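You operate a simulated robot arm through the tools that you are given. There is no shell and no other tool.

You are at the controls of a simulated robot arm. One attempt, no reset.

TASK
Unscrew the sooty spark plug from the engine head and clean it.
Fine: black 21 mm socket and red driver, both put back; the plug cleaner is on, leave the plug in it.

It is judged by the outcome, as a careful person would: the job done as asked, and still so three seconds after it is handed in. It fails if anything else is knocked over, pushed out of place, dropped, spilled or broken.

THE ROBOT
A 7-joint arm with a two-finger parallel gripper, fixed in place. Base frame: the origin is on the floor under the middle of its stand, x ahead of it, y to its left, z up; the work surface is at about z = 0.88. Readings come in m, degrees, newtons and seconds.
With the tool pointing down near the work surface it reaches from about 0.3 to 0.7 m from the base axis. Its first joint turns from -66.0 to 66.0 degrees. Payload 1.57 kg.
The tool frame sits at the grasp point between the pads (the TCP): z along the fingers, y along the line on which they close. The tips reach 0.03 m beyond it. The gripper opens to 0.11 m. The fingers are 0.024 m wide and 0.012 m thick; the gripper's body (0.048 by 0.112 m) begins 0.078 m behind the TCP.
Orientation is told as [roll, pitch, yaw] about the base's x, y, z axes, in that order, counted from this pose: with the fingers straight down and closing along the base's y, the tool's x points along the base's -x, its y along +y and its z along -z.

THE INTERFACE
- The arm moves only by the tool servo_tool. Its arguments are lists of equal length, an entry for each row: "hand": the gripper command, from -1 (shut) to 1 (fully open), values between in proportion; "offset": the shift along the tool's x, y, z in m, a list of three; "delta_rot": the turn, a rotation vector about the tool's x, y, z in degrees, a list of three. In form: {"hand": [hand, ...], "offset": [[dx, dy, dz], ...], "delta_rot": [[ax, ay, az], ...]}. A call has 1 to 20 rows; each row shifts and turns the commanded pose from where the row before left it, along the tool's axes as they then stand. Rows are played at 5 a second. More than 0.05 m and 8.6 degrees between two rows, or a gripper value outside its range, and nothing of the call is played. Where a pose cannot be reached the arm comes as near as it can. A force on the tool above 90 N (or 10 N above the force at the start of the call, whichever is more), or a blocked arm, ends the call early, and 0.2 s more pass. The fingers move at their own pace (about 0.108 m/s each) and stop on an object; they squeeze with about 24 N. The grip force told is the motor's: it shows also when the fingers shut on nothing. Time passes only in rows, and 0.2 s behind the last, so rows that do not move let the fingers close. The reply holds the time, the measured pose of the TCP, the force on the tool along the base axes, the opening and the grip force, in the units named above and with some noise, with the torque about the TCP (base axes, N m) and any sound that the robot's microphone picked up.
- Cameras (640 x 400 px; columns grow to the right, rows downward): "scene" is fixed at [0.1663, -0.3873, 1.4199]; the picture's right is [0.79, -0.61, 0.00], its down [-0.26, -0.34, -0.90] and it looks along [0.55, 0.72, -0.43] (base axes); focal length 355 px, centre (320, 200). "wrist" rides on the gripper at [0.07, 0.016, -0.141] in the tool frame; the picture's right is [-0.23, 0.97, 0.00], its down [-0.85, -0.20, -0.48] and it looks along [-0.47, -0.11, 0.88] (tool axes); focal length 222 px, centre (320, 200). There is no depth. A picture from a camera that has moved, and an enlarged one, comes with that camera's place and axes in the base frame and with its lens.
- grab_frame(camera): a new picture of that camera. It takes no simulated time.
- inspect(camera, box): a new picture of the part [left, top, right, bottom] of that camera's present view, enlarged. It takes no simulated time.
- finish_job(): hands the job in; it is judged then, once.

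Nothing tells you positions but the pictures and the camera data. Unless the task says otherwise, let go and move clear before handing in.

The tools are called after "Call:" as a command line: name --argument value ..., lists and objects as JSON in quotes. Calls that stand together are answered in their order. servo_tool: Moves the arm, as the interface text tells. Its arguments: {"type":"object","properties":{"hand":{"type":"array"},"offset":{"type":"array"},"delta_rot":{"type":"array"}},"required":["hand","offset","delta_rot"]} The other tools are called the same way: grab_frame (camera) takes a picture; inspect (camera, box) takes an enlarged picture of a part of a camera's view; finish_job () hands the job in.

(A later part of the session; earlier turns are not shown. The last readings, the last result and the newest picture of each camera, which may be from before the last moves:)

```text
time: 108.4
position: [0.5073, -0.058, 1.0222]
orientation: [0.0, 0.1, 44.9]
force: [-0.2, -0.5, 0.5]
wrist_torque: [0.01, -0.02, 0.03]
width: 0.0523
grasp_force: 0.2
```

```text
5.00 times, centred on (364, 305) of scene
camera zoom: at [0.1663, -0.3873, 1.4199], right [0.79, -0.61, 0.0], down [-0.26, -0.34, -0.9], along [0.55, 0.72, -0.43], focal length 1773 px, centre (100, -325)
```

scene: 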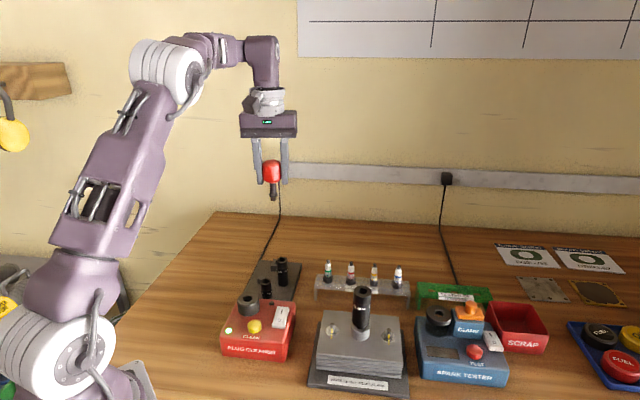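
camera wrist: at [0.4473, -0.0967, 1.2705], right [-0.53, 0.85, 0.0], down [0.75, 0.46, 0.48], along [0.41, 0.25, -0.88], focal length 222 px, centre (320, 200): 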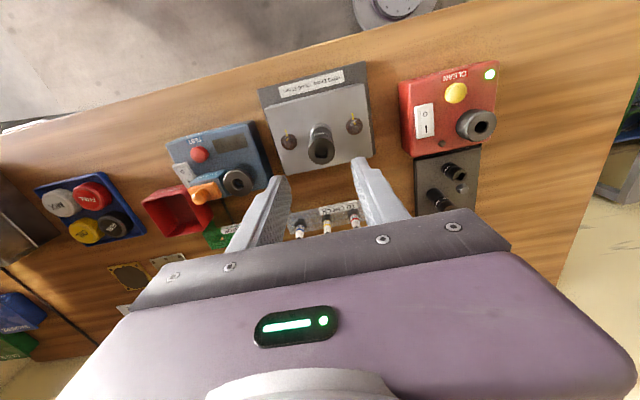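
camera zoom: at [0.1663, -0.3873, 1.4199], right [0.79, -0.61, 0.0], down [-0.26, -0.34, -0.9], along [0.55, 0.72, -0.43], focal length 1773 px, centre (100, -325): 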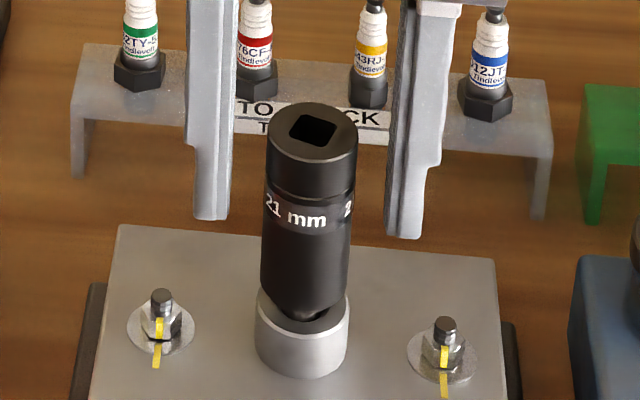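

Evenly straddled. I close on the socket and lift it slowly, watching whether the plug comes with it.

Call:
servo_tool --hand '[-0.4, -1, -1, -1, -1, -1, -1, -1]' --offset '[[0, 0, 0], [0, 0, 0], [0, 0, 0], [0, 0, -0.004], [0, 0, -0.006], [0, 0, -0.008], [0, 0, -0.01], [0, 0, 0]]' --delta_rot '[[0, 0, 0], [0, 0, 0], [0, 0, 0], [0, 0, 0], [0, 0, 0], [0, 0, 0], [0, 0, 0], [0, 0, 0]]'

Call:
inspect --camera "scene" --box '[340, 265, 388, 345]'

```text
time: 110.2
position: [0.5085, -0.0576, 1.0516]
orientation: [0.0, 0.1, 44.9]
force: [0.0, -0.1, -2.0]
wrist_torque: [0.0, -0.04, 0.0]
width: 0.0301
grasp_force: 24.0
```

```text
5.00 times, centred on (364, 305) of scene
camera zoom: at [0.1663, -0.3873, 1.4199], right [0.79, -0.61, 0.0], down [-0.26, -0.34, -0.9], along [0.55, 0.72, -0.43], focal length 1773 px, centre (100, -325)
```

zoom: 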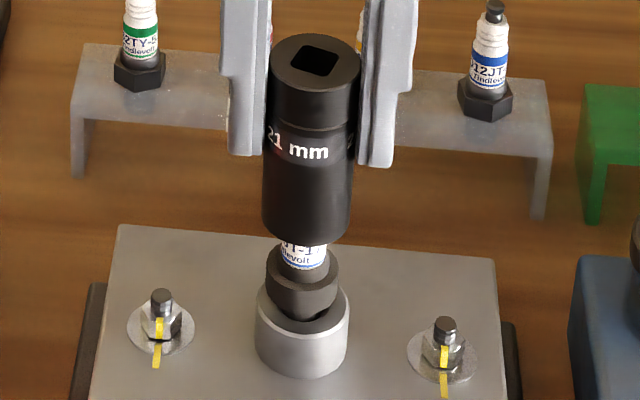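

The socket comes off and the plug stays behind, turned and raised. I lift the socket clear and carry it back to its post.

Call:
servo_tool --hand '[-1, -1, -1, -1]' --offset '[[0, 0, -0.02], [0, 0, -0.02], [0, 0, -0.02], [0, 0, 0]]' --delta_rot '[[0, 0, 0], [0, 0, 0], [0, 0, 0], [0, 0, 0]]'

Call:
inspect --camera "scene" --box '[340, 275, 388, 345]'

Call:
grab_frame --camera "wrist"

Call:
inspect --camera "wrist" --box '[290, 110, 350, 215]'

```text
time: 111.2
position: [0.5076, -0.0566, 1.1098]
orientation: [0.1, 0.1, 44.8]
force: [0.1, -0.1, -2.2]
wrist_torque: [0.01, -0.02, -0.01]
width: 0.03
grasp_force: 24.1
```

```text
5.71 times, centred on (364, 310) of scene
camera zoom: at [0.1663, -0.3873, 1.4199], right [0.79, -0.61, 0.0], down [-0.26, -0.34, -0.9], along [0.55, 0.72, -0.43], focal length 2026 px, centre (69, -429)
```

zoom: 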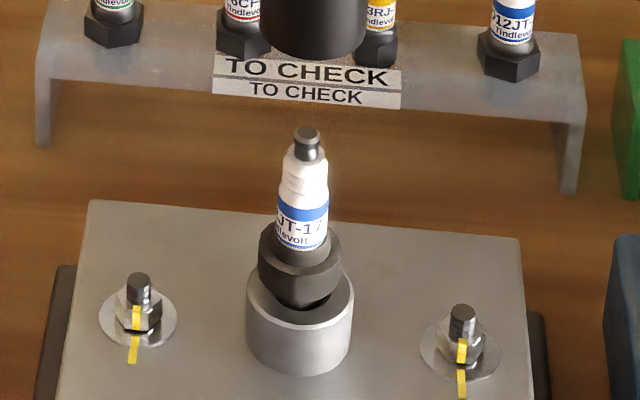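

```text
taken
camera wrist: at [0.4456, -0.0944, 1.2519], right [-0.53, 0.85, 0.0], down [0.75, 0.46, 0.48], along [0.41, 0.25, -0.88], focal length 222 px, centre (320, 200)
```

wrist: 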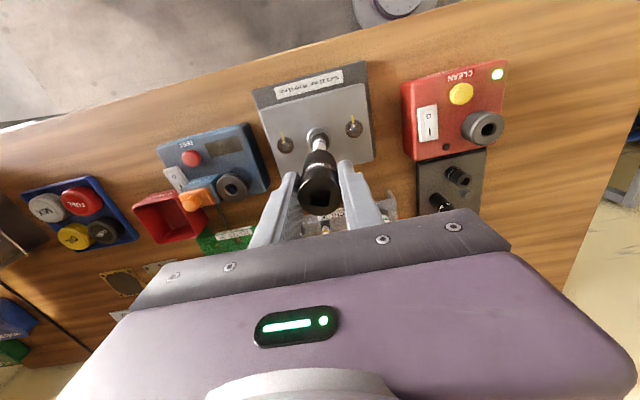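

```text
3.81 times, centred on (320, 162) of wrist
camera zoom: at [0.4456, -0.0944, 1.2519], right [-0.53, 0.85, 0.0], down [0.75, 0.46, 0.48], along [0.41, 0.25, -0.88], focal length 846 px, centre (320, 343)
```

zoom: 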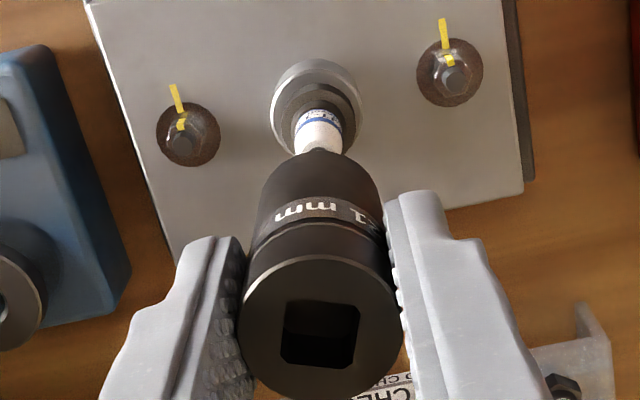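

The plug is loose and raised about 7 mm. I carry the socket back over its post at this height.

Call:
servo_tool --hand '[-1, -1, -1, -1, -1, -1, -1, -1]' --offset '[[-0.02346, 0.0327, 0], [-0.02346, 0.0327, 0], [-0.02346, 0.0327, 0], [-0.02346, 0.0327, 0], [-0.02346, 0.0327, 0], [-0.02346, 0.0327, 0], [-0.02346, 0.0327, 0], [0, 0, 0]]' --delta_rot '[[0, 0, 0], [0, 0, 0], [0, 0, 0], [0, 0, 0], [0, 0, 0], [0, 0, 0], [0, 0, 0], [0, 0, 0]]'

Call:
grab_frame --camera "wrist"

Call:
inspect --camera "wrist" --box '[280, 90, 380, 215]'

Call:
inspect --camera "scene" --box '[225, 200, 305, 300]'

```text
time: 113.0
position: [0.4624, 0.2214, 1.1097]
orientation: [0.0, 0.0, 44.9]
force: [0.1, -0.1, -1.0]
wrist_torque: [0.0, 0.0, 0.0]
width: 0.0301
grasp_force: 23.7
```

```text
taken
camera wrist: at [0.4, 0.1841, 1.2515], right [-0.53, 0.85, 0.0], down [0.75, 0.46, 0.48], along [0.41, 0.25, -0.88], focal length 222 px, centre (320, 200)
```

wrist: 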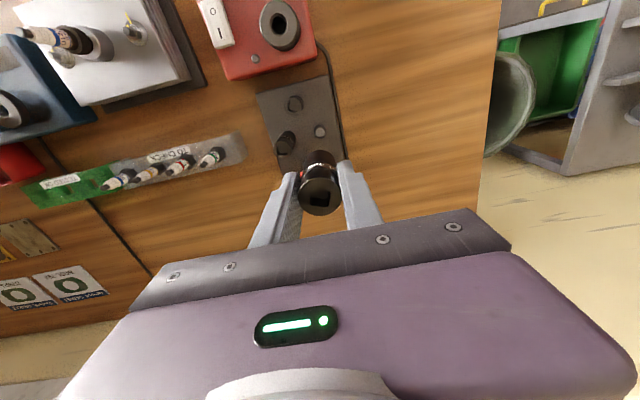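

```text
3.20 times, centred on (330, 152) of wrist
camera zoom: at [0.4, 0.1841, 1.2515], right [-0.53, 0.85, 0.0], down [0.75, 0.46, 0.48], along [0.41, 0.25, -0.88], focal length 711 px, centre (288, 352)
```

zoom: 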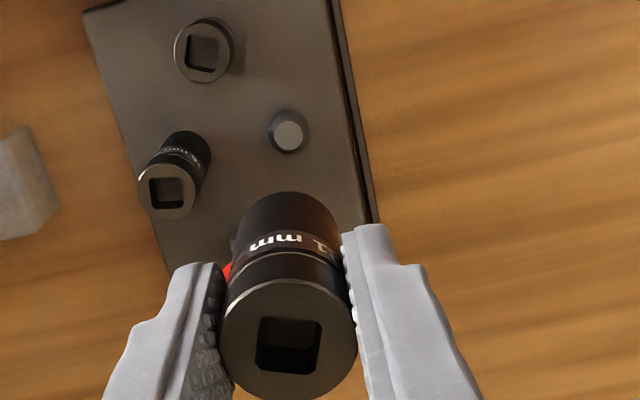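

```text
4.00 times, centred on (265, 250) of scene
camera zoom: at [0.1663, -0.3872, 1.4199], right [0.79, -0.61, 0.0], down [-0.26, -0.34, -0.9], along [0.55, 0.72, -0.43], focal length 1418 px, centre (540, 0)
```

zoom: 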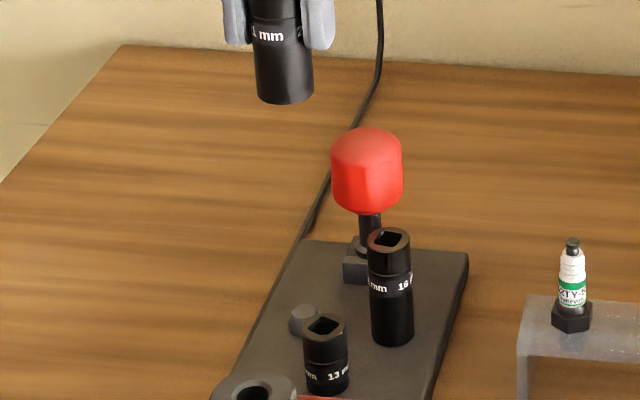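

The post is visible, and the socket is about 1 mm from over it, well inside the bore's tolerance. I lower it down.

Call:
servo_tool --hand '[-1, -1, -1, -1, -1, -1, -1]' --offset '[[0.001, 0.0003, 0], [0, 0, 0.03], [0, 0, 0.03], [0, 0, 0.03], [0, 0, 0.03], [0, 0, 0.02], [0, 0, 0]]' --delta_rot '[[0, 0, 0], [0, 0, 0], [0, 0, 0], [0, 0, 0], [0, 0, 0], [0, 0, 0], [0, 0, 0]]'

Call:
inspect --camera "scene" --box '[230, 225, 302, 295]'

```text
time: 114.6
position: [0.4618, 0.2211, 0.9691]
orientation: [0.0, 0.0, 44.9]
force: [0.1, -0.2, -1.6]
wrist_torque: [-0.02, -0.02, 0.02]
width: 0.0299
grasp_force: 23.8
```

```text
5.71 times, centred on (266, 260) of scene
camera zoom: at [0.1663, -0.3872, 1.4199], right [0.79, -0.61, 0.0], down [-0.26, -0.34, -0.9], along [0.55, 0.72, -0.43], focal length 2026 px, centre (629, -143)
```

zoom: 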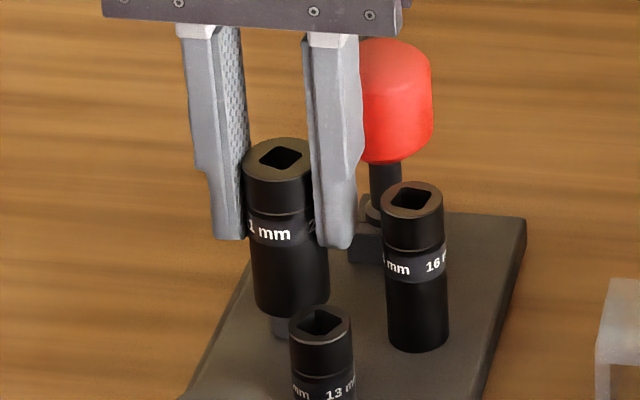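

Lateral position matches the original. I lower the last 12 mm gently.

Call:
servo_tool --hand '[-1, -1, -1, -1, -1, -1]' --offset '[[0, 0, 0.004], [0, 0, 0.003], [0, 0, 0.002], [0, 0, 0.001], [0, 0, 0.001], [0, 0, 0]]' --delta_rot '[[0, 0, 0], [0, 0, 0], [0, 0, 0], [0, 0, 0], [0, 0, 0], [0, 0, 0]]'

Call:
inspect --camera "scene" --box '[230, 225, 302, 295]'

```text
time: 116.0
position: [0.4604, 0.2223, 0.9579]
orientation: [-0.1, 0.0, 44.9]
force: [-0.2, 0.0, -1.6]
wrist_torque: [0.0, 0.0, 0.01]
width: 0.0301
grasp_force: 23.9
```

```text
5.71 times, centred on (266, 260) of scene
camera zoom: at [0.1663, -0.3872, 1.4199], right [0.79, -0.61, 0.0], down [-0.26, -0.34, -0.9], along [0.55, 0.72, -0.43], focal length 2026 px, centre (629, -143)
```

zoom: 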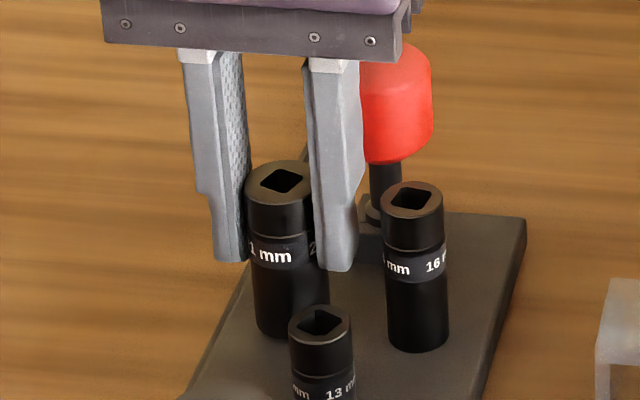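

About 3 mm left to the original height; I continue in 1 mm steps.

Call:
servo_tool --hand '[-1, -1, -1]' --offset '[[0, 0, 0.001], [0, 0, 0.001], [0, 0, 0]]' --delta_rot '[[0, 0, 0], [0, 0, 0], [0, 0, 0]]'

Call:
servo_tool --hand '[-1, -1]' --offset '[[0, 0, 0.0008], [0, 0, 0]]' --delta_rot '[[0, 0, 0], [0, 0, 0]]'

Call:
inspect --camera "scene" --box '[230, 225, 302, 295]'

```text
time: 116.8
position: [0.4604, 0.2208, 0.9564]
orientation: [0.0, 0.0, 44.9]
force: [0.6, 0.3, -1.8]
wrist_torque: [0.04, 0.02, -0.03]
width: 0.0302
grasp_force: 23.6
```

```text
time: 117.4
position: [0.4603, 0.2222, 0.9558]
orientation: [-0.1, 0.0, 44.9]
force: [0.2, -0.4, -2.2]
wrist_torque: [-0.02, -0.03, 0.03]
width: 0.0298
grasp_force: 23.9
```

```text
5.71 times, centred on (266, 260) of scene
camera zoom: at [0.1663, -0.3872, 1.4199], right [0.79, -0.61, 0.0], down [-0.26, -0.34, -0.9], along [0.55, 0.72, -0.43], focal length 2026 px, centre (629, -143)
```

zoom: 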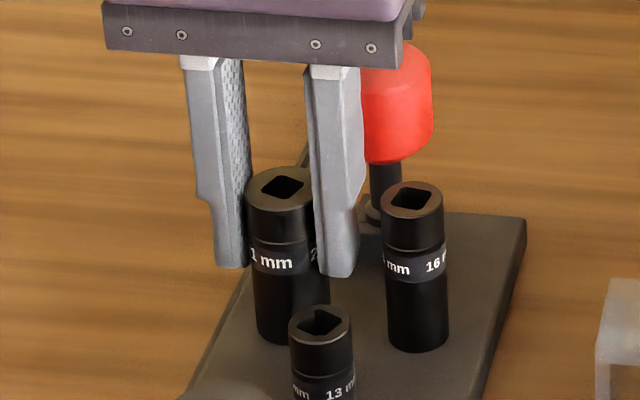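

Nearly down; one more small step until it bears on the plate.

Call:
servo_tool --hand '[-1, -1]' --offset '[[0, 0, 0.0008], [0, 0, 0]]' --delta_rot '[[0, 0, 0], [0, 0, 0]]'

```text
time: 118.0
position: [0.4614, 0.2217, 0.9547]
orientation: [0.0, 0.1, 44.9]
force: [0.1, -1.0, 0.2]
wrist_torque: [-0.03, 0.04, 0.02]
width: 0.0298
grasp_force: 24.0
```

It now rests on the rack. I release with a modest opening and rise.

Call:
servo_tool --hand '[-0.5, -0.2, -0.2, -0.2, -0.2, -0.2, -0.2, -0.2]' --offset '[[0, 0, 0], [0, 0, 0], [0, 0, 0], [0, 0, -0.03], [0, 0, -0.04], [0, 0, -0.045], [0, 0, -0.045], [0, 0, 0]]' --delta_rot '[[0, 0, 0], [0, 0, 0], [0, 0, 0], [0, 0, 0], [0, 0, 0], [0, 0, 0], [0, 0, 0], [0, 0, 0]]'

Call:
inspect --camera "scene" --box '[230, 225, 302, 295]'

Call:
inspect --camera "scene" --box '[340, 285, 388, 345]'

Call:
grab_frame --camera "scene"

```text
time: 119.8
position: [0.4608, 0.2201, 1.1155]
orientation: [0.1, 0.1, 44.9]
force: [0.4, 0.4, 0.7]
wrist_torque: [0.02, 0.01, 0.0]
width: 0.0439
grasp_force: 0.0
```

```text
5.71 times, centred on (266, 260) of scene
camera zoom: at [0.1663, -0.3873, 1.4199], right [0.79, -0.61, 0.0], down [-0.26, -0.34, -0.9], along [0.55, 0.72, -0.43], focal length 2026 px, centre (629, -143)
```

zoom: 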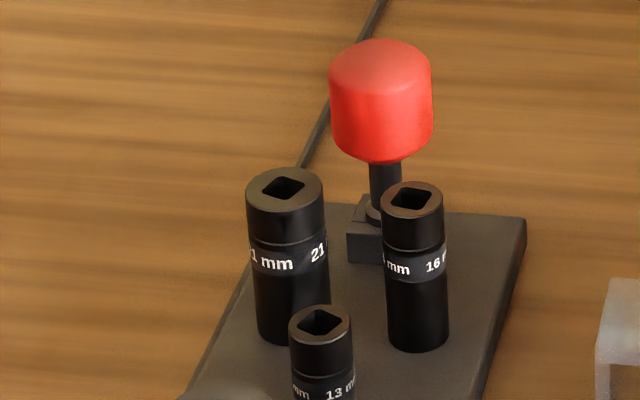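

```text
6.67 times, centred on (364, 315) of scene
camera zoom: at [0.1663, -0.3873, 1.4199], right [0.79, -0.61, 0.0], down [-0.26, -0.34, -0.9], along [0.55, 0.72, -0.43], focal length 2364 px, centre (27, -567)
```

zoom: 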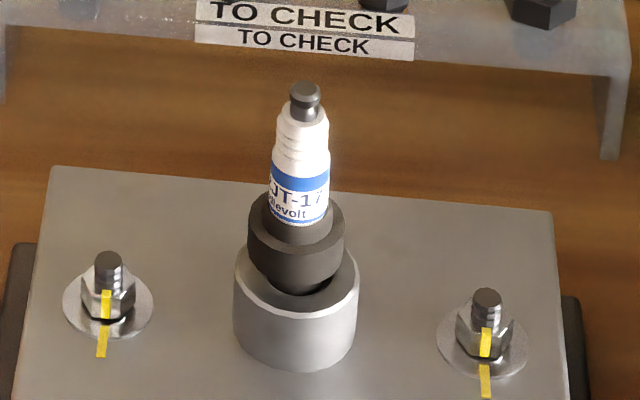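

```text
taken
```

scene: 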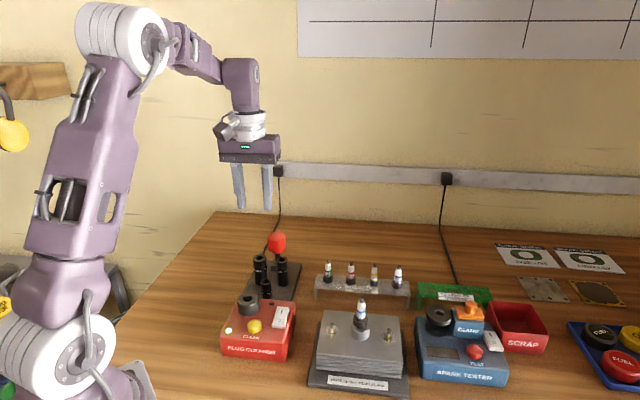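

Socket and driver are both back in the rack. I now look closely at the loosened plug to see how it sits.

Call:
inspect --camera "scene" --box '[346, 296, 378, 318]'

Call:
inspect --camera "scene" --box '[346, 312, 378, 342]'

```text
16.00 times, centred on (362, 307) of scene
camera zoom: at [0.1663, -0.3873, 1.4199], right [0.79, -0.61, 0.0], down [-0.26, -0.34, -0.9], along [0.55, 0.72, -0.43], focal length 5673 px, centre (-352, -1512)
```

zoom: 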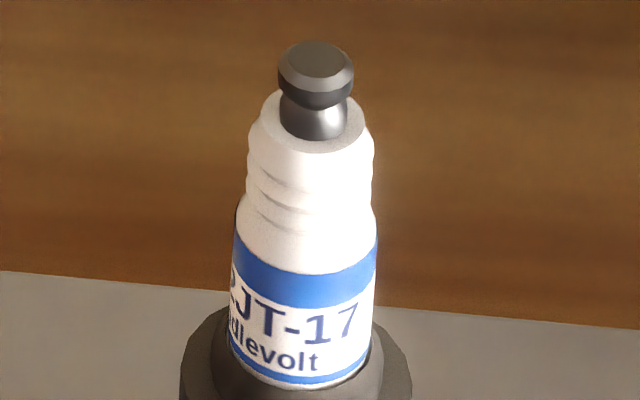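

```text
13.33 times, centred on (362, 327) of scene
camera zoom: at [0.1663, -0.3873, 1.4199], right [0.79, -0.61, 0.0], down [-0.26, -0.34, -0.9], along [0.55, 0.72, -0.43], focal length 4728 px, centre (-240, -1493)
```

zoom: 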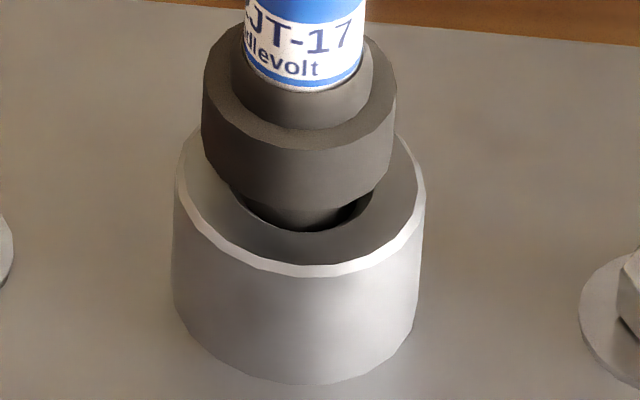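

The plug sits loose and slightly tilted, with its ceramic free to grip. I move above it with the fingers partly open.

Call:
servo_tool --hand '[-0.2, -0.2, -0.2, -0.2, -0.2, -0.2, -0.2, -0.2]' --offset '[[0.02343, -0.03277, 0], [0.02343, -0.03277, 0], [0.02343, -0.03277, 0], [0.02343, -0.03277, 0], [0.02343, -0.03277, 0], [0.02343, -0.03277, 0], [0.02343, -0.03277, 0], [0, 0, 0]]' --delta_rot '[[0, 0, 0], [0, 0, 0], [0, 0, 0], [0, 0, 0], [0, 0, 0], [0, 0, 0], [0, 0, 0], [0, 0, 0]]'

Call:
grab_frame --camera "wrist"

Call:
inspect --camera "wrist" --box '[290, 110, 350, 165]'

Call:
inspect --camera "scene" --box '[324, 225, 404, 345]'

```text
time: 121.6
position: [0.5063, -0.0582, 1.1164]
orientation: [0.1, 0.0, 45.0]
force: [1.0, 0.0, 0.3]
wrist_torque: [0.01, 0.03, 0.01]
width: 0.044
grasp_force: 0.0
```

```text
taken
camera wrist: at [0.4451, -0.0957, 1.2566], right [-0.53, 0.85, 0.0], down [0.75, 0.46, 0.48], along [0.41, 0.25, -0.88], focal length 222 px, centre (320, 200)
```

wrist: 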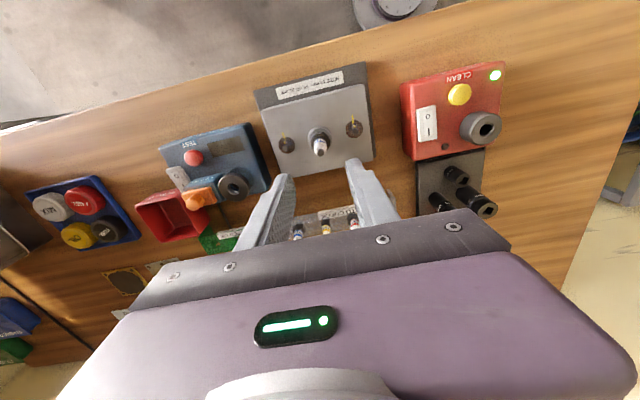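

```text
7.27 times, centred on (320, 138) of wrist
camera zoom: at [0.4451, -0.0957, 1.2566], right [-0.53, 0.85, 0.0], down [0.75, 0.46, 0.48], along [0.41, 0.25, -0.88], focal length 1615 px, centre (320, 654)
```

zoom: 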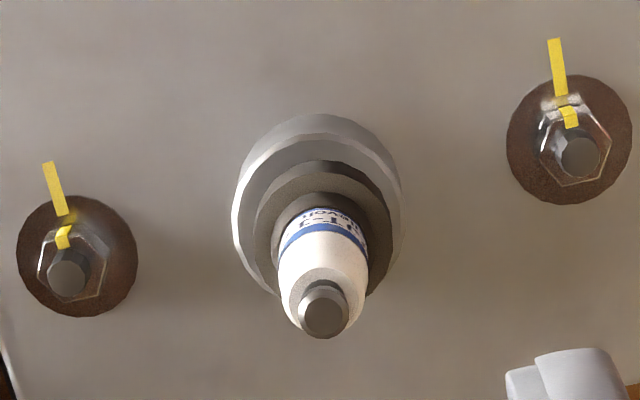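

```text
3.33 times, centred on (364, 285) of scene
camera zoom: at [0.1663, -0.3873, 1.4199], right [0.79, -0.61, 0.0], down [-0.26, -0.34, -0.9], along [0.55, 0.72, -0.43], focal length 1182 px, centre (173, -83)
```

zoom: 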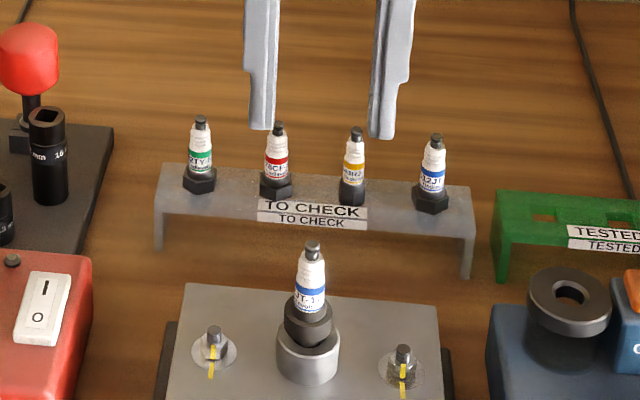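

The plug leans about 4° toward +x+y. I turn the gripper so the pads close along the lean, which will straighten the plug as they grip.

Call:
servo_tool --hand '[-0.2, -0.2, -0.2, -0.2, -0.2, -0.2, -0.2, -0.2, -0.2, -0.2, -0.2, -0.2, -0.2, -0.2]' --offset '[[0, 0, 0], [0, 0, 0], [0, 0, 0], [0, 0, 0], [0, 0, 0], [0, 0, 0], [0, 0, 0], [0, 0, 0], [0, 0, 0], [0, 0, 0], [0, 0, 0], [0, 0, 0], [0, 0, 0], [0, 0, 0]]' --delta_rot '[[0, 0, 7.96], [0, 0, 7.96], [0, 0, 7.96], [0, 0, 7.96], [0, 0, 7.96], [0, 0, 7.96], [0, 0, 7.96], [0, 0, 7.96], [0, 0, 7.96], [0, 0, 7.96], [0, 0, 7.96], [0, 0, 7.96], [0, 0, 7.96], [0, 0, 0]]'

Call:
grab_frame --camera "wrist"

Call:
inspect --camera "wrist" --box '[280, 100, 360, 170]'

```text
time: 124.6
position: [0.508, -0.0568, 1.1149]
orientation: [0.0, 0.0, -58.5]
force: [0.3, 0.6, 0.0]
wrist_torque: [-0.04, 0.02, 0.01]
width: 0.0437
grasp_force: 0.0
```

```text
taken
camera wrist: at [0.4843, 0.0112, 1.2563], right [0.95, 0.31, 0.0], down [0.27, -0.83, 0.48], along [0.15, -0.45, -0.88], focal length 222 px, centre (320, 200)
```

wrist: 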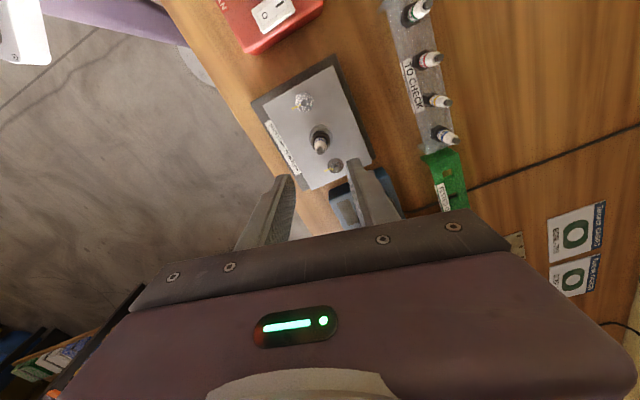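

```text
5.71 times, centred on (320, 135) of wrist
camera zoom: at [0.4843, 0.0112, 1.2563], right [0.95, 0.31, 0.0], down [0.27, -0.83, 0.48], along [0.15, -0.45, -0.88], focal length 1269 px, centre (320, 571)
```

zoom: 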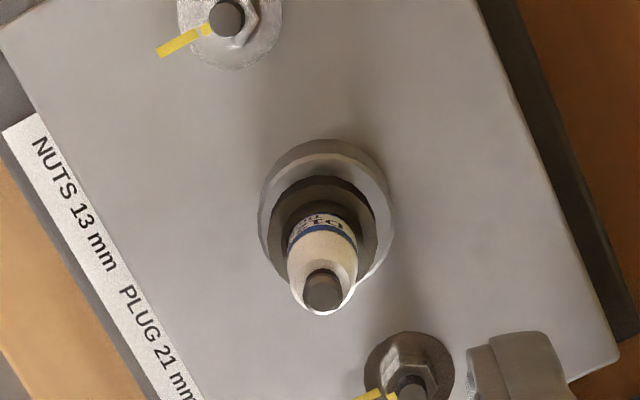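

On a closer reading the two views agree that the plug is nearly vertical and centred under the tool within 1–2 mm. I lower the fingers around the ceramic.

Call:
servo_tool --hand '[-0.2, -0.2, -0.2, -0.2, -0.2, -0.2]' --offset '[[0, 0, 0.03], [0, 0, 0.03], [0, 0, 0.025], [0, 0, 0.015], [0, 0, 0.009], [0, 0, 0]]' --delta_rot '[[0, 0, 0], [0, 0, 0], [0, 0, 0], [0, 0, 0], [0, 0, 0], [0, 0, 0]]'

Call:
inspect --camera "scene" --box '[334, 275, 394, 345]'

Call:
inspect --camera "wrist" --box '[260, 110, 380, 230]'

```text
time: 126.0
position: [0.507, -0.0574, 1.0069]
orientation: [-0.1, 0.0, -58.5]
force: [-0.4, 0.2, 0.7]
wrist_torque: [0.0, 0.04, -0.01]
width: 0.044
grasp_force: 0.0
```

```text
5.71 times, centred on (364, 310) of scene
camera zoom: at [0.1663, -0.3873, 1.4199], right [0.79, -0.61, 0.0], down [-0.26, -0.34, -0.9], along [0.55, 0.72, -0.43], focal length 2026 px, centre (69, -429)
```

zoom: 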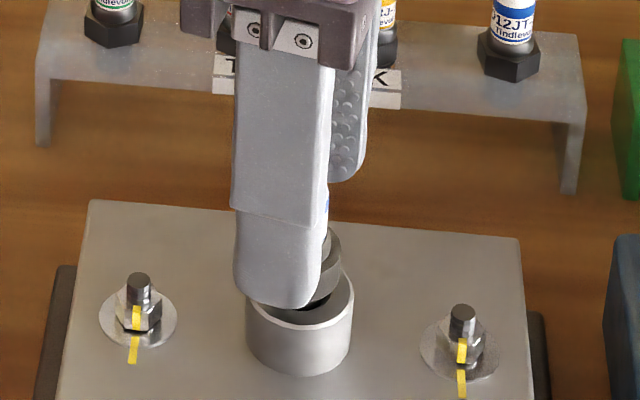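

```text
3.33 times, centred on (320, 170) of wrist
camera zoom: at [0.4838, 0.011, 1.1475], right [0.95, 0.31, 0.0], down [0.28, -0.83, 0.48], along [0.15, -0.45, -0.88], focal length 740 px, centre (320, 300)
```

zoom: 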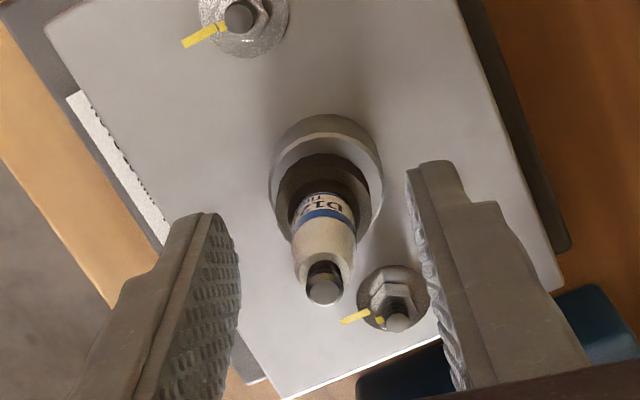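

The ceramic is centred between the pads, which clear the drive section below. I close and then lift very slightly to test whether the plug is free.

Call:
servo_tool --hand '[-0.5, -1, -1, -1]' --offset '[[0, 0, 0], [0, 0, 0], [0, 0, 0], [0, 0, 0]]' --delta_rot '[[0, 0, 0], [0, 0, 0], [0, 0, 0], [0, 0, 0]]'

Call:
servo_tool --hand '[-1, -1, -1]' --offset '[[0, 0, -0.001], [0, 0, -0.001], [0, 0, 0]]' --delta_rot '[[0, 0, 0], [0, 0, 0], [0, 0, 0]]'

Call:
inspect --camera "wrist" --box '[260, 110, 380, 230]'

```text
time: 127.0
position: [0.5087, -0.0568, 1.0069]
orientation: [0.1, 0.0, -58.5]
force: [6.6, 2.5, -0.3]
wrist_torque: [0.14, -0.42, -0.01]
width: 0.0137
grasp_force: 23.7
```

```text
time: 127.8
position: [0.5086, -0.0568, 1.008]
orientation: [0.0, 0.1, -58.5]
force: [9.5, 2.9, -1.9]
wrist_torque: [0.17, -0.6, 0.01]
width: 0.0136
grasp_force: 24.1
```

```text
3.33 times, centred on (320, 170) of wrist
camera zoom: at [0.4842, 0.0111, 1.1497], right [0.95, 0.31, 0.0], down [0.28, -0.83, 0.48], along [0.15, -0.45, -0.88], focal length 740 px, centre (320, 300)
```

zoom: 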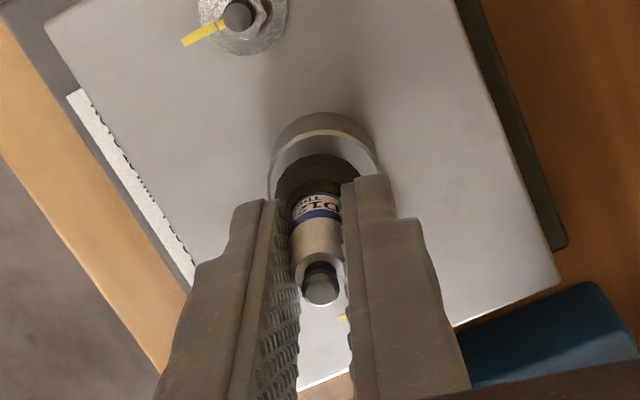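

The plug is gripped at 13.7 mm and lifts with little vertical force, but there's about 10 N sideways. I shift slightly with that force and keep lifting.

Call:
servo_tool --hand '[-1, -1, -1, -1, -1]' --offset '[[0, 0.0006, 0], [0, 0, -0.002], [0, 0, -0.002], [0, 0, -0.002], [0, 0, 0]]' --delta_rot '[[0, 0, 0], [0, 0, 0], [0, 0, 0], [0, 0, 0], [0, 0, 0]]'

Call:
inspect --camera "scene" --box '[340, 285, 388, 345]'

```text
time: 129.0
position: [0.5082, -0.0563, 1.0138]
orientation: [0.0, 0.0, -58.5]
force: [3.4, 0.5, -0.6]
wrist_torque: [0.05, -0.2, 0.01]
width: 0.0137
grasp_force: 23.6
```

```text
6.67 times, centred on (364, 315) of scene
camera zoom: at [0.1664, -0.3872, 1.4199], right [0.79, -0.61, 0.0], down [-0.26, -0.34, -0.9], along [0.55, 0.72, -0.43], focal length 2364 px, centre (27, -567)
```

zoom: 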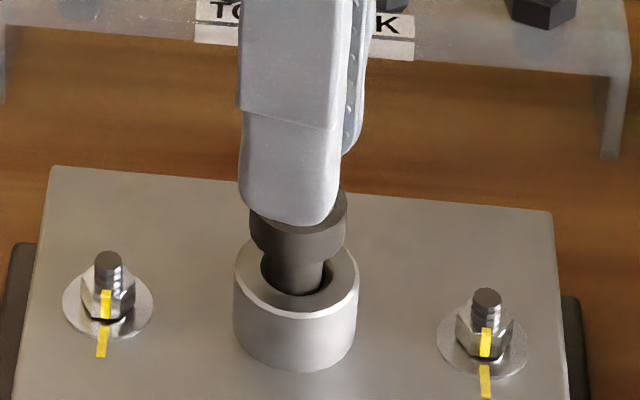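

It is coming out freely. I lift it all the way clear.

Call:
servo_tool --hand '[-1, -1, -1, -1, -1, -1, -1]' --offset '[[0, 0, -0.005], [0, 0, -0.01], [0, 0, -0.015], [0, 0, -0.02], [0, 0, -0.025], [0, 0, -0.02], [0, 0, 0]]' --delta_rot '[[0, 0, 0], [0, 0, 0], [0, 0, 0], [0, 0, 0], [0, 0, 0], [0, 0, 0], [0, 0, 0]]'

Call:
inspect --camera "scene" --box '[330, 225, 398, 345]'

Call:
inspect --camera "scene" --box '[348, 255, 380, 295]'

Call:
grab_frame --camera "wrist"

```text
time: 130.6
position: [0.5088, -0.0553, 1.1096]
orientation: [0.0, 0.0, -58.5]
force: [0.0, 0.2, -0.5]
wrist_torque: [-0.04, 0.03, 0.01]
width: 0.0134
grasp_force: 24.2
```

```text
3.33 times, centred on (364, 285) of scene
camera zoom: at [0.1663, -0.3873, 1.4199], right [0.79, -0.61, 0.0], down [-0.26, -0.34, -0.9], along [0.55, 0.72, -0.43], focal length 1182 px, centre (173, -83)
```

zoom: 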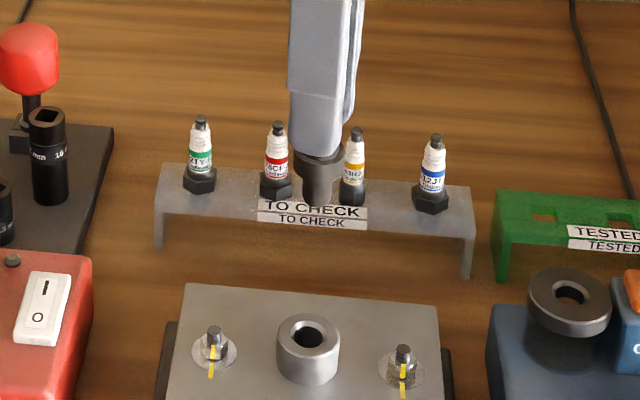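

```text
10.00 times, centred on (364, 275) of scene
camera zoom: at [0.1663, -0.3873, 1.4199], right [0.79, -0.61, 0.0], down [-0.26, -0.34, -0.9], along [0.55, 0.72, -0.43], focal length 3546 px, centre (-120, -550)
```

zoom: 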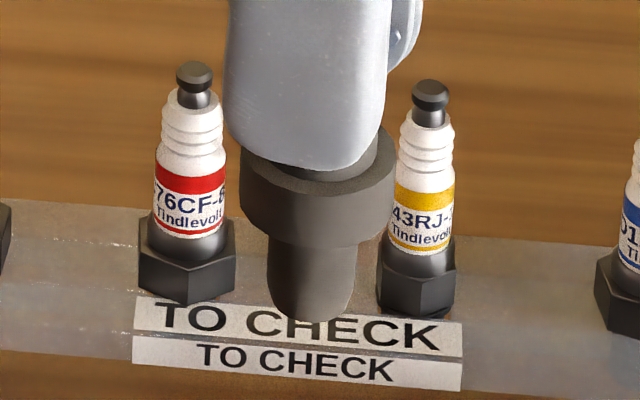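

```text
taken
camera wrist: at [0.485, 0.0114, 1.251], right [0.95, 0.31, 0.0], down [0.28, -0.83, 0.48], along [0.15, -0.45, -0.88], focal length 222 px, centre (320, 200)
```

wrist: 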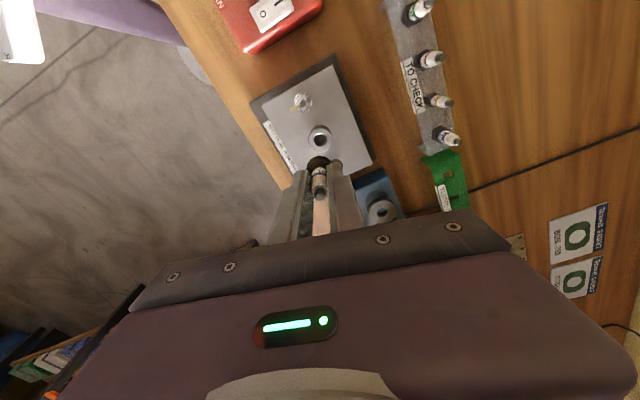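

The plug is out, and its lower end hangs about 73 mm below the TCP. I carry it over to the cleaner's nozzle.

Call:
servo_tool --hand '[-1, -1, -1, -1, -1, -1, -1, -1, -1]' --offset '[[0.03607, -0.00272, 0], [0.03607, -0.00272, 0], [0.03607, -0.00272, 0], [0.03607, -0.00272, 0], [0.03607, -0.00272, 0], [0.03607, -0.00272, 0], [0, 0, 0.025], [0, 0, 0.025], [0, 0, 0]]' --delta_rot '[[0, 0, 0], [0, 0, 0], [0, 0, 0], [0, 0, 0], [0, 0, 0], [0, 0, 0], [0, 0, 0], [0, 0, 0], [0, 0, 0]]'

Call:
grab_frame --camera "scene"

Call:
inspect --camera "scene" --box '[222, 260, 282, 320]'

Call:
grab_frame --camera "wrist"

```text
time: 132.6
position: [0.3816, 0.1194, 1.0589]
orientation: [-0.1, 0.0, -58.5]
force: [-0.4, 0.0, 0.0]
wrist_torque: [0.04, 0.0, -0.01]
width: 0.0134
grasp_force: 23.5
```

```text
taken
```

scene: 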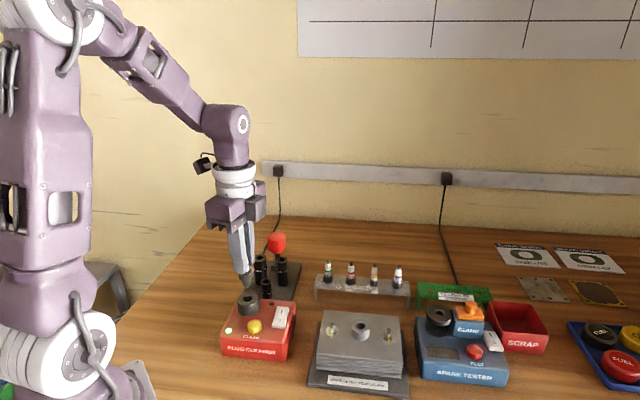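

```text
6.67 times, centred on (252, 290) of scene
camera zoom: at [0.1663, -0.3873, 1.4199], right [0.79, -0.61, 0.0], down [-0.26, -0.34, -0.9], along [0.55, 0.72, -0.43], focal length 2364 px, centre (773, -400)
```

zoom: 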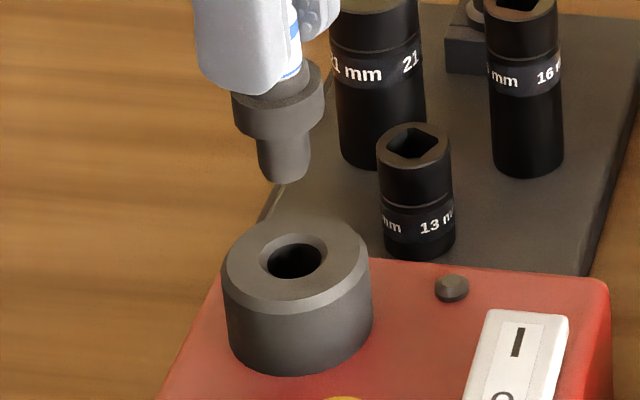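

```text
taken
camera wrist: at [0.3575, 0.1873, 1.1998], right [0.95, 0.31, 0.0], down [0.28, -0.83, 0.48], along [0.15, -0.45, -0.88], focal length 222 px, centre (320, 200)
```

wrist: 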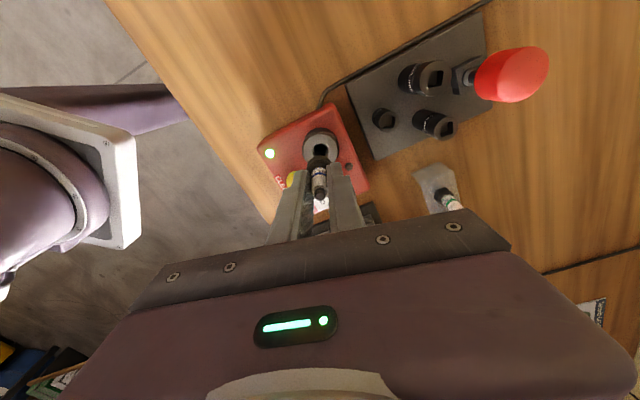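

The nozzle has a countersunk mouth, and the plug lines up laterally in the scene view. I check the other direction in the wrist view.

Call:
inspect --camera "wrist" --box '[290, 115, 350, 205]'

Call:
inspect --camera "wrist" --box '[298, 122, 342, 162]'

```text
4.44 times, centred on (320, 160) of wrist
camera zoom: at [0.3575, 0.1873, 1.1998], right [0.95, 0.31, 0.0], down [0.28, -0.83, 0.48], along [0.15, -0.45, -0.88], focal length 987 px, centre (320, 378)
```

zoom: 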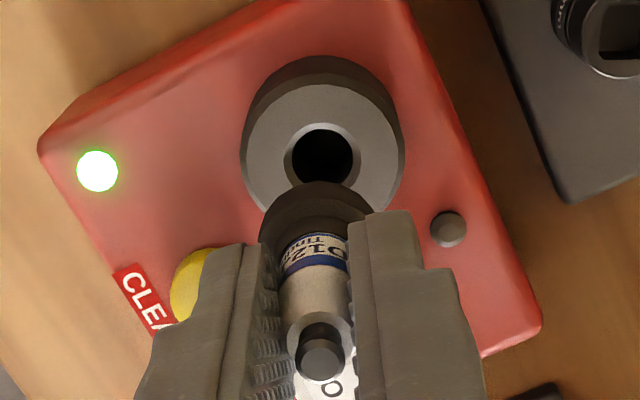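

```text
10.00 times, centred on (320, 142) of wrist
camera zoom: at [0.3575, 0.1873, 1.1998], right [0.95, 0.31, 0.0], down [0.28, -0.83, 0.48], along [0.15, -0.45, -0.88], focal length 2221 px, centre (320, 780)
```

zoom: 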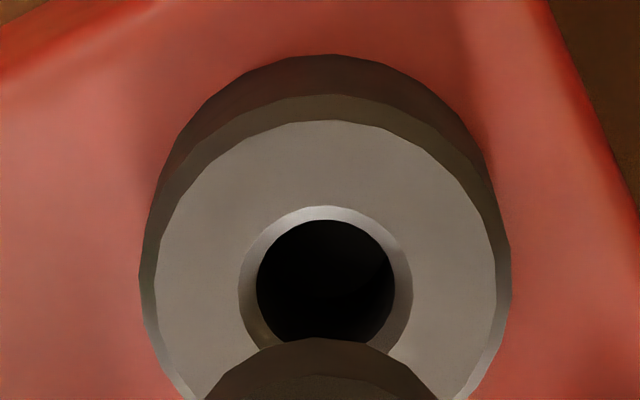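

The plug sits roughly 1 mm off the hole in tool y; the countersink will capture ±2 mm. I nudge it over and lower to just above the mouth for another check.

Call:
servo_tool --hand '[-1, -1, -1, -1]' --offset '[[0.0003, 0.0008, 0], [0, 0, 0.012], [0, 0, 0.012], [0, 0, 0]]' --delta_rot '[[0, 0, 0], [0, 0, 0], [0, 0, 0], [0, 0, 0]]'

Call:
inspect --camera "scene" --box '[232, 275, 268, 310]'

Call:
inspect --camera "wrist" --box '[290, 115, 350, 205]'

```text
time: 133.6
position: [0.3819, 0.1199, 1.0352]
orientation: [0.0, 0.0, -58.5]
force: [0.2, 0.8, -0.1]
wrist_torque: [-0.02, 0.02, -0.05]
width: 0.0135
grasp_force: 24.0
```

```text
11.43 times, centred on (250, 292) of scene
camera zoom: at [0.1663, -0.3873, 1.4199], right [0.79, -0.61, 0.0], down [-0.26, -0.34, -0.9], along [0.55, 0.72, -0.43], focal length 4052 px, centre (1120, -857)
```

zoom: 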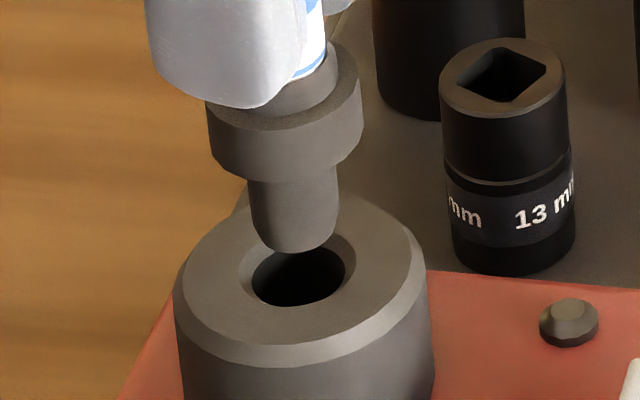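

```text
4.44 times, centred on (320, 160) of wrist
camera zoom: at [0.3581, 0.1882, 1.1763], right [0.95, 0.31, 0.0], down [0.28, -0.83, 0.48], along [0.15, -0.45, -0.88], focal length 987 px, centre (320, 378)
```

zoom: 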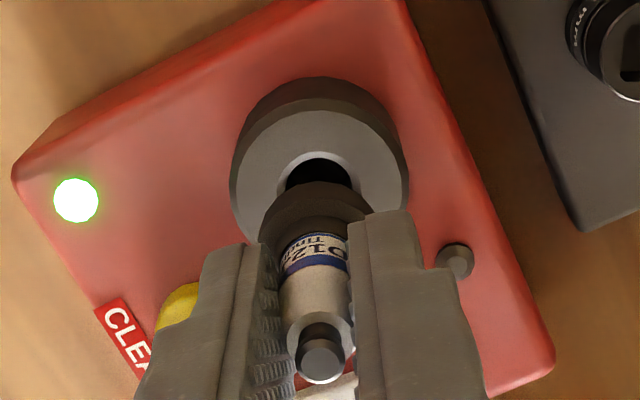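

Aligned to within half a millimetre in both views. I lower the plug into the nozzle in small steps with force checks.

Call:
servo_tool --hand '[-1, -1, -1, -1, -1]' --offset '[[0, 0, 0.004], [0, 0, 0.003], [0, 0, 0.003], [0, 0, 0.003], [0, 0, 0]]' --delta_rot '[[0, 0, 0], [0, 0, 0], [0, 0, 0], [0, 0, 0], [0, 0, 0]]'

Call:
inspect --camera "scene" --box '[232, 275, 268, 310]'

```text
time: 134.8
position: [0.3818, 0.1195, 1.0213]
orientation: [0.0, 0.0, -58.4]
force: [-0.7, 0.7, -0.3]
wrist_torque: [0.07, 0.07, 0.0]
width: 0.0135
grasp_force: 23.9
```

```text
11.43 times, centred on (250, 292) of scene
camera zoom: at [0.1663, -0.3872, 1.4199], right [0.79, -0.61, 0.0], down [-0.26, -0.34, -0.9], along [0.55, 0.72, -0.43], focal length 4052 px, centre (1120, -857)
```

zoom: 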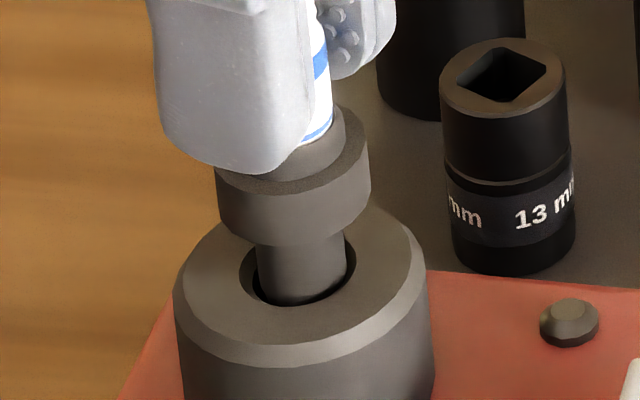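

It has entered the hole without contact force. I continue down with a slight correction.

Call:
servo_tool --hand '[-1, -1, -1, -1, -1]' --offset '[[0.0003, -0.0002, 0.002], [0, 0, 0.002], [0, 0, 0.002], [0, 0, 0.002], [0, 0, 0]]' --delta_rot '[[0, 0, 0], [0, 0, 0], [0, 0, 0], [0, 0, 0], [0, 0, 0]]'

Call:
inspect --camera "scene" --box '[232, 275, 268, 310]'

```text
time: 136.0
position: [0.3807, 0.1195, 1.0146]
orientation: [0.1, 0.0, -58.5]
force: [-0.3, 0.0, -0.3]
wrist_torque: [0.02, 0.03, 0.0]
width: 0.0135
grasp_force: 23.6
```

```text
11.43 times, centred on (250, 292) of scene
camera zoom: at [0.1663, -0.3873, 1.4199], right [0.79, -0.61, 0.0], down [-0.26, -0.34, -0.9], along [0.55, 0.72, -0.43], focal length 4052 px, centre (1120, -857)
```

zoom: 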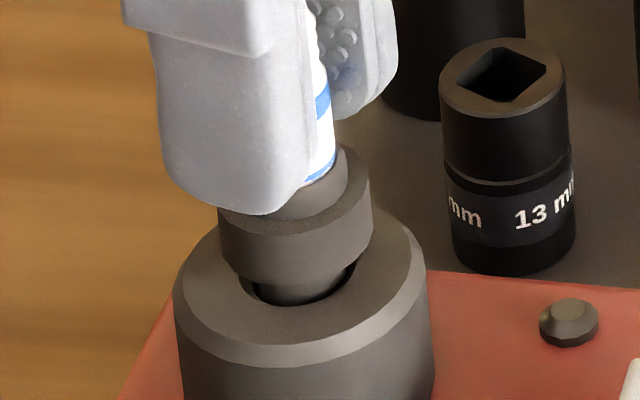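

Still free. I continue until the shoulder seats on the nozzle.

Call:
servo_tool --hand '[-1, -1, -1, -1, -1]' --offset '[[0, 0, 0.002], [0, 0, 0.002], [0, 0, 0.0015], [0, 0, 0.0015], [0, 0, 0]]' --delta_rot '[[0, 0, 0], [0, 0, 0], [0, 0, 0], [0, 0, 0], [0, 0, 0]]'

Call:
inspect --camera "scene" --box '[232, 275, 268, 310]'

```text
time: 137.2
position: [0.3815, 0.1212, 1.006]
orientation: [0.1, 0.0, -58.5]
force: [0.8, 1.3, -0.6]
wrist_torque: [-0.04, -0.03, 0.01]
width: 0.0137
grasp_force: 24.2
```

```text
11.43 times, centred on (250, 292) of scene
camera zoom: at [0.1663, -0.3873, 1.4199], right [0.79, -0.61, 0.0], down [-0.26, -0.34, -0.9], along [0.55, 0.72, -0.43], focal length 4052 px, centre (1120, -857)
```

zoom: 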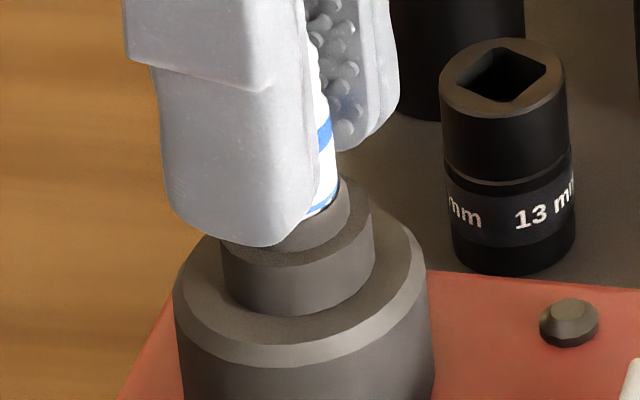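

The hex is nearly on the nozzle. I go on in sub-millimetre steps until contact.

Call:
servo_tool --hand '[-1, -1, -1]' --offset '[[0, 0, 0.001], [0, 0, 0.001], [0, 0, 0]]' --delta_rot '[[0, 0, 0], [0, 0, 0], [0, 0, 0]]'

Call:
inspect --camera "scene" --box '[232, 275, 268, 310]'

```text
time: 138.0
position: [0.3812, 0.1205, 1.0059]
orientation: [0.1, 0.0, -58.4]
force: [-2.3, -1.0, 20.7]
wrist_torque: [-0.04, 0.08, 0.03]
width: 0.0137
grasp_force: 24.4
```

```text
11.43 times, centred on (250, 292) of scene
camera zoom: at [0.166, -0.3873, 1.4199], right [0.79, -0.61, 0.0], down [-0.26, -0.34, -0.9], along [0.55, 0.72, -0.43], focal length 4052 px, centre (1120, -857)
```

zoom: 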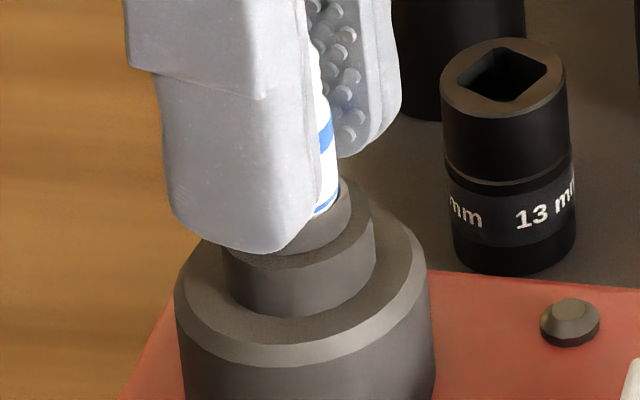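

The plug is fully seated in the nozzle. I unload, open and rise clear.

Call:
servo_tool --hand '[-1, -0.6, -0.2, -0.2, -0.2, -0.2, -0.2, -0.2]' --offset '[[0, 0, -0.0008], [0, 0, 0], [0, 0, 0], [0, 0, 0], [0, 0, -0.03], [0, 0, -0.04], [0, 0, -0.04], [0, 0, 0]]' --delta_rot '[[0, 0, 0], [0, 0, 0], [0, 0, 0], [0, 0, 0], [0, 0, 0], [0, 0, 0], [0, 0, 0], [0, 0, 0]]'

Call:
inspect --camera "scene" --box '[210, 270, 310, 365]'

Call:
grab_frame --camera "wrist"

```text
time: 139.8
position: [0.3819, 0.1204, 1.1162]
orientation: [0.0, 0.0, -58.5]
force: [-0.4, 0.2, 0.7]
wrist_torque: [0.0, 0.04, 0.02]
width: 0.0439
grasp_force: 0.0
```

```text
4.21 times, centred on (260, 318) of scene
camera zoom: at [0.1663, -0.3873, 1.4199], right [0.79, -0.61, 0.0], down [-0.26, -0.34, -0.9], along [0.55, 0.72, -0.43], focal length 1493 px, centre (573, -295)
```

zoom: 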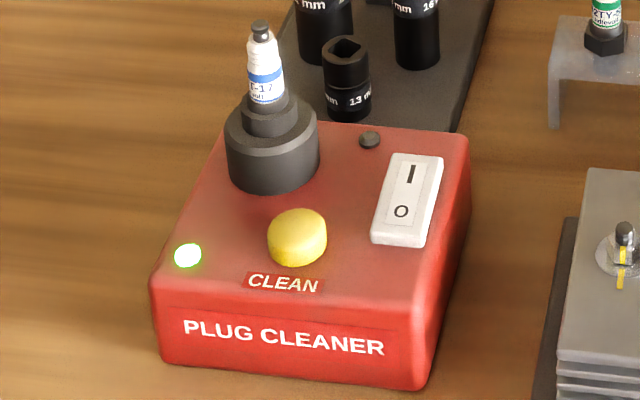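

```text
taken
camera wrist: at [0.3578, 0.1878, 1.2576], right [0.95, 0.31, 0.0], down [0.28, -0.83, 0.48], along [0.15, -0.45, -0.88], focal length 222 px, centre (320, 200)
```

wrist: 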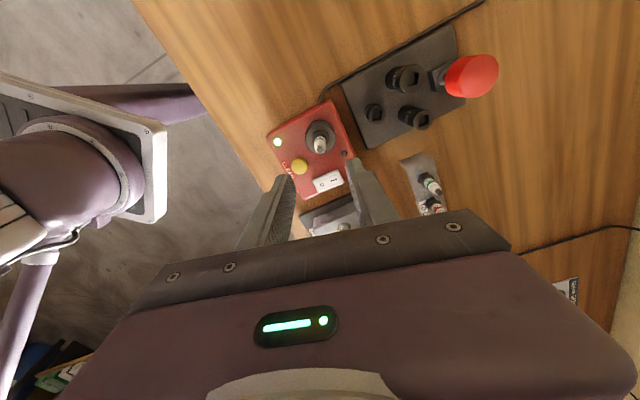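

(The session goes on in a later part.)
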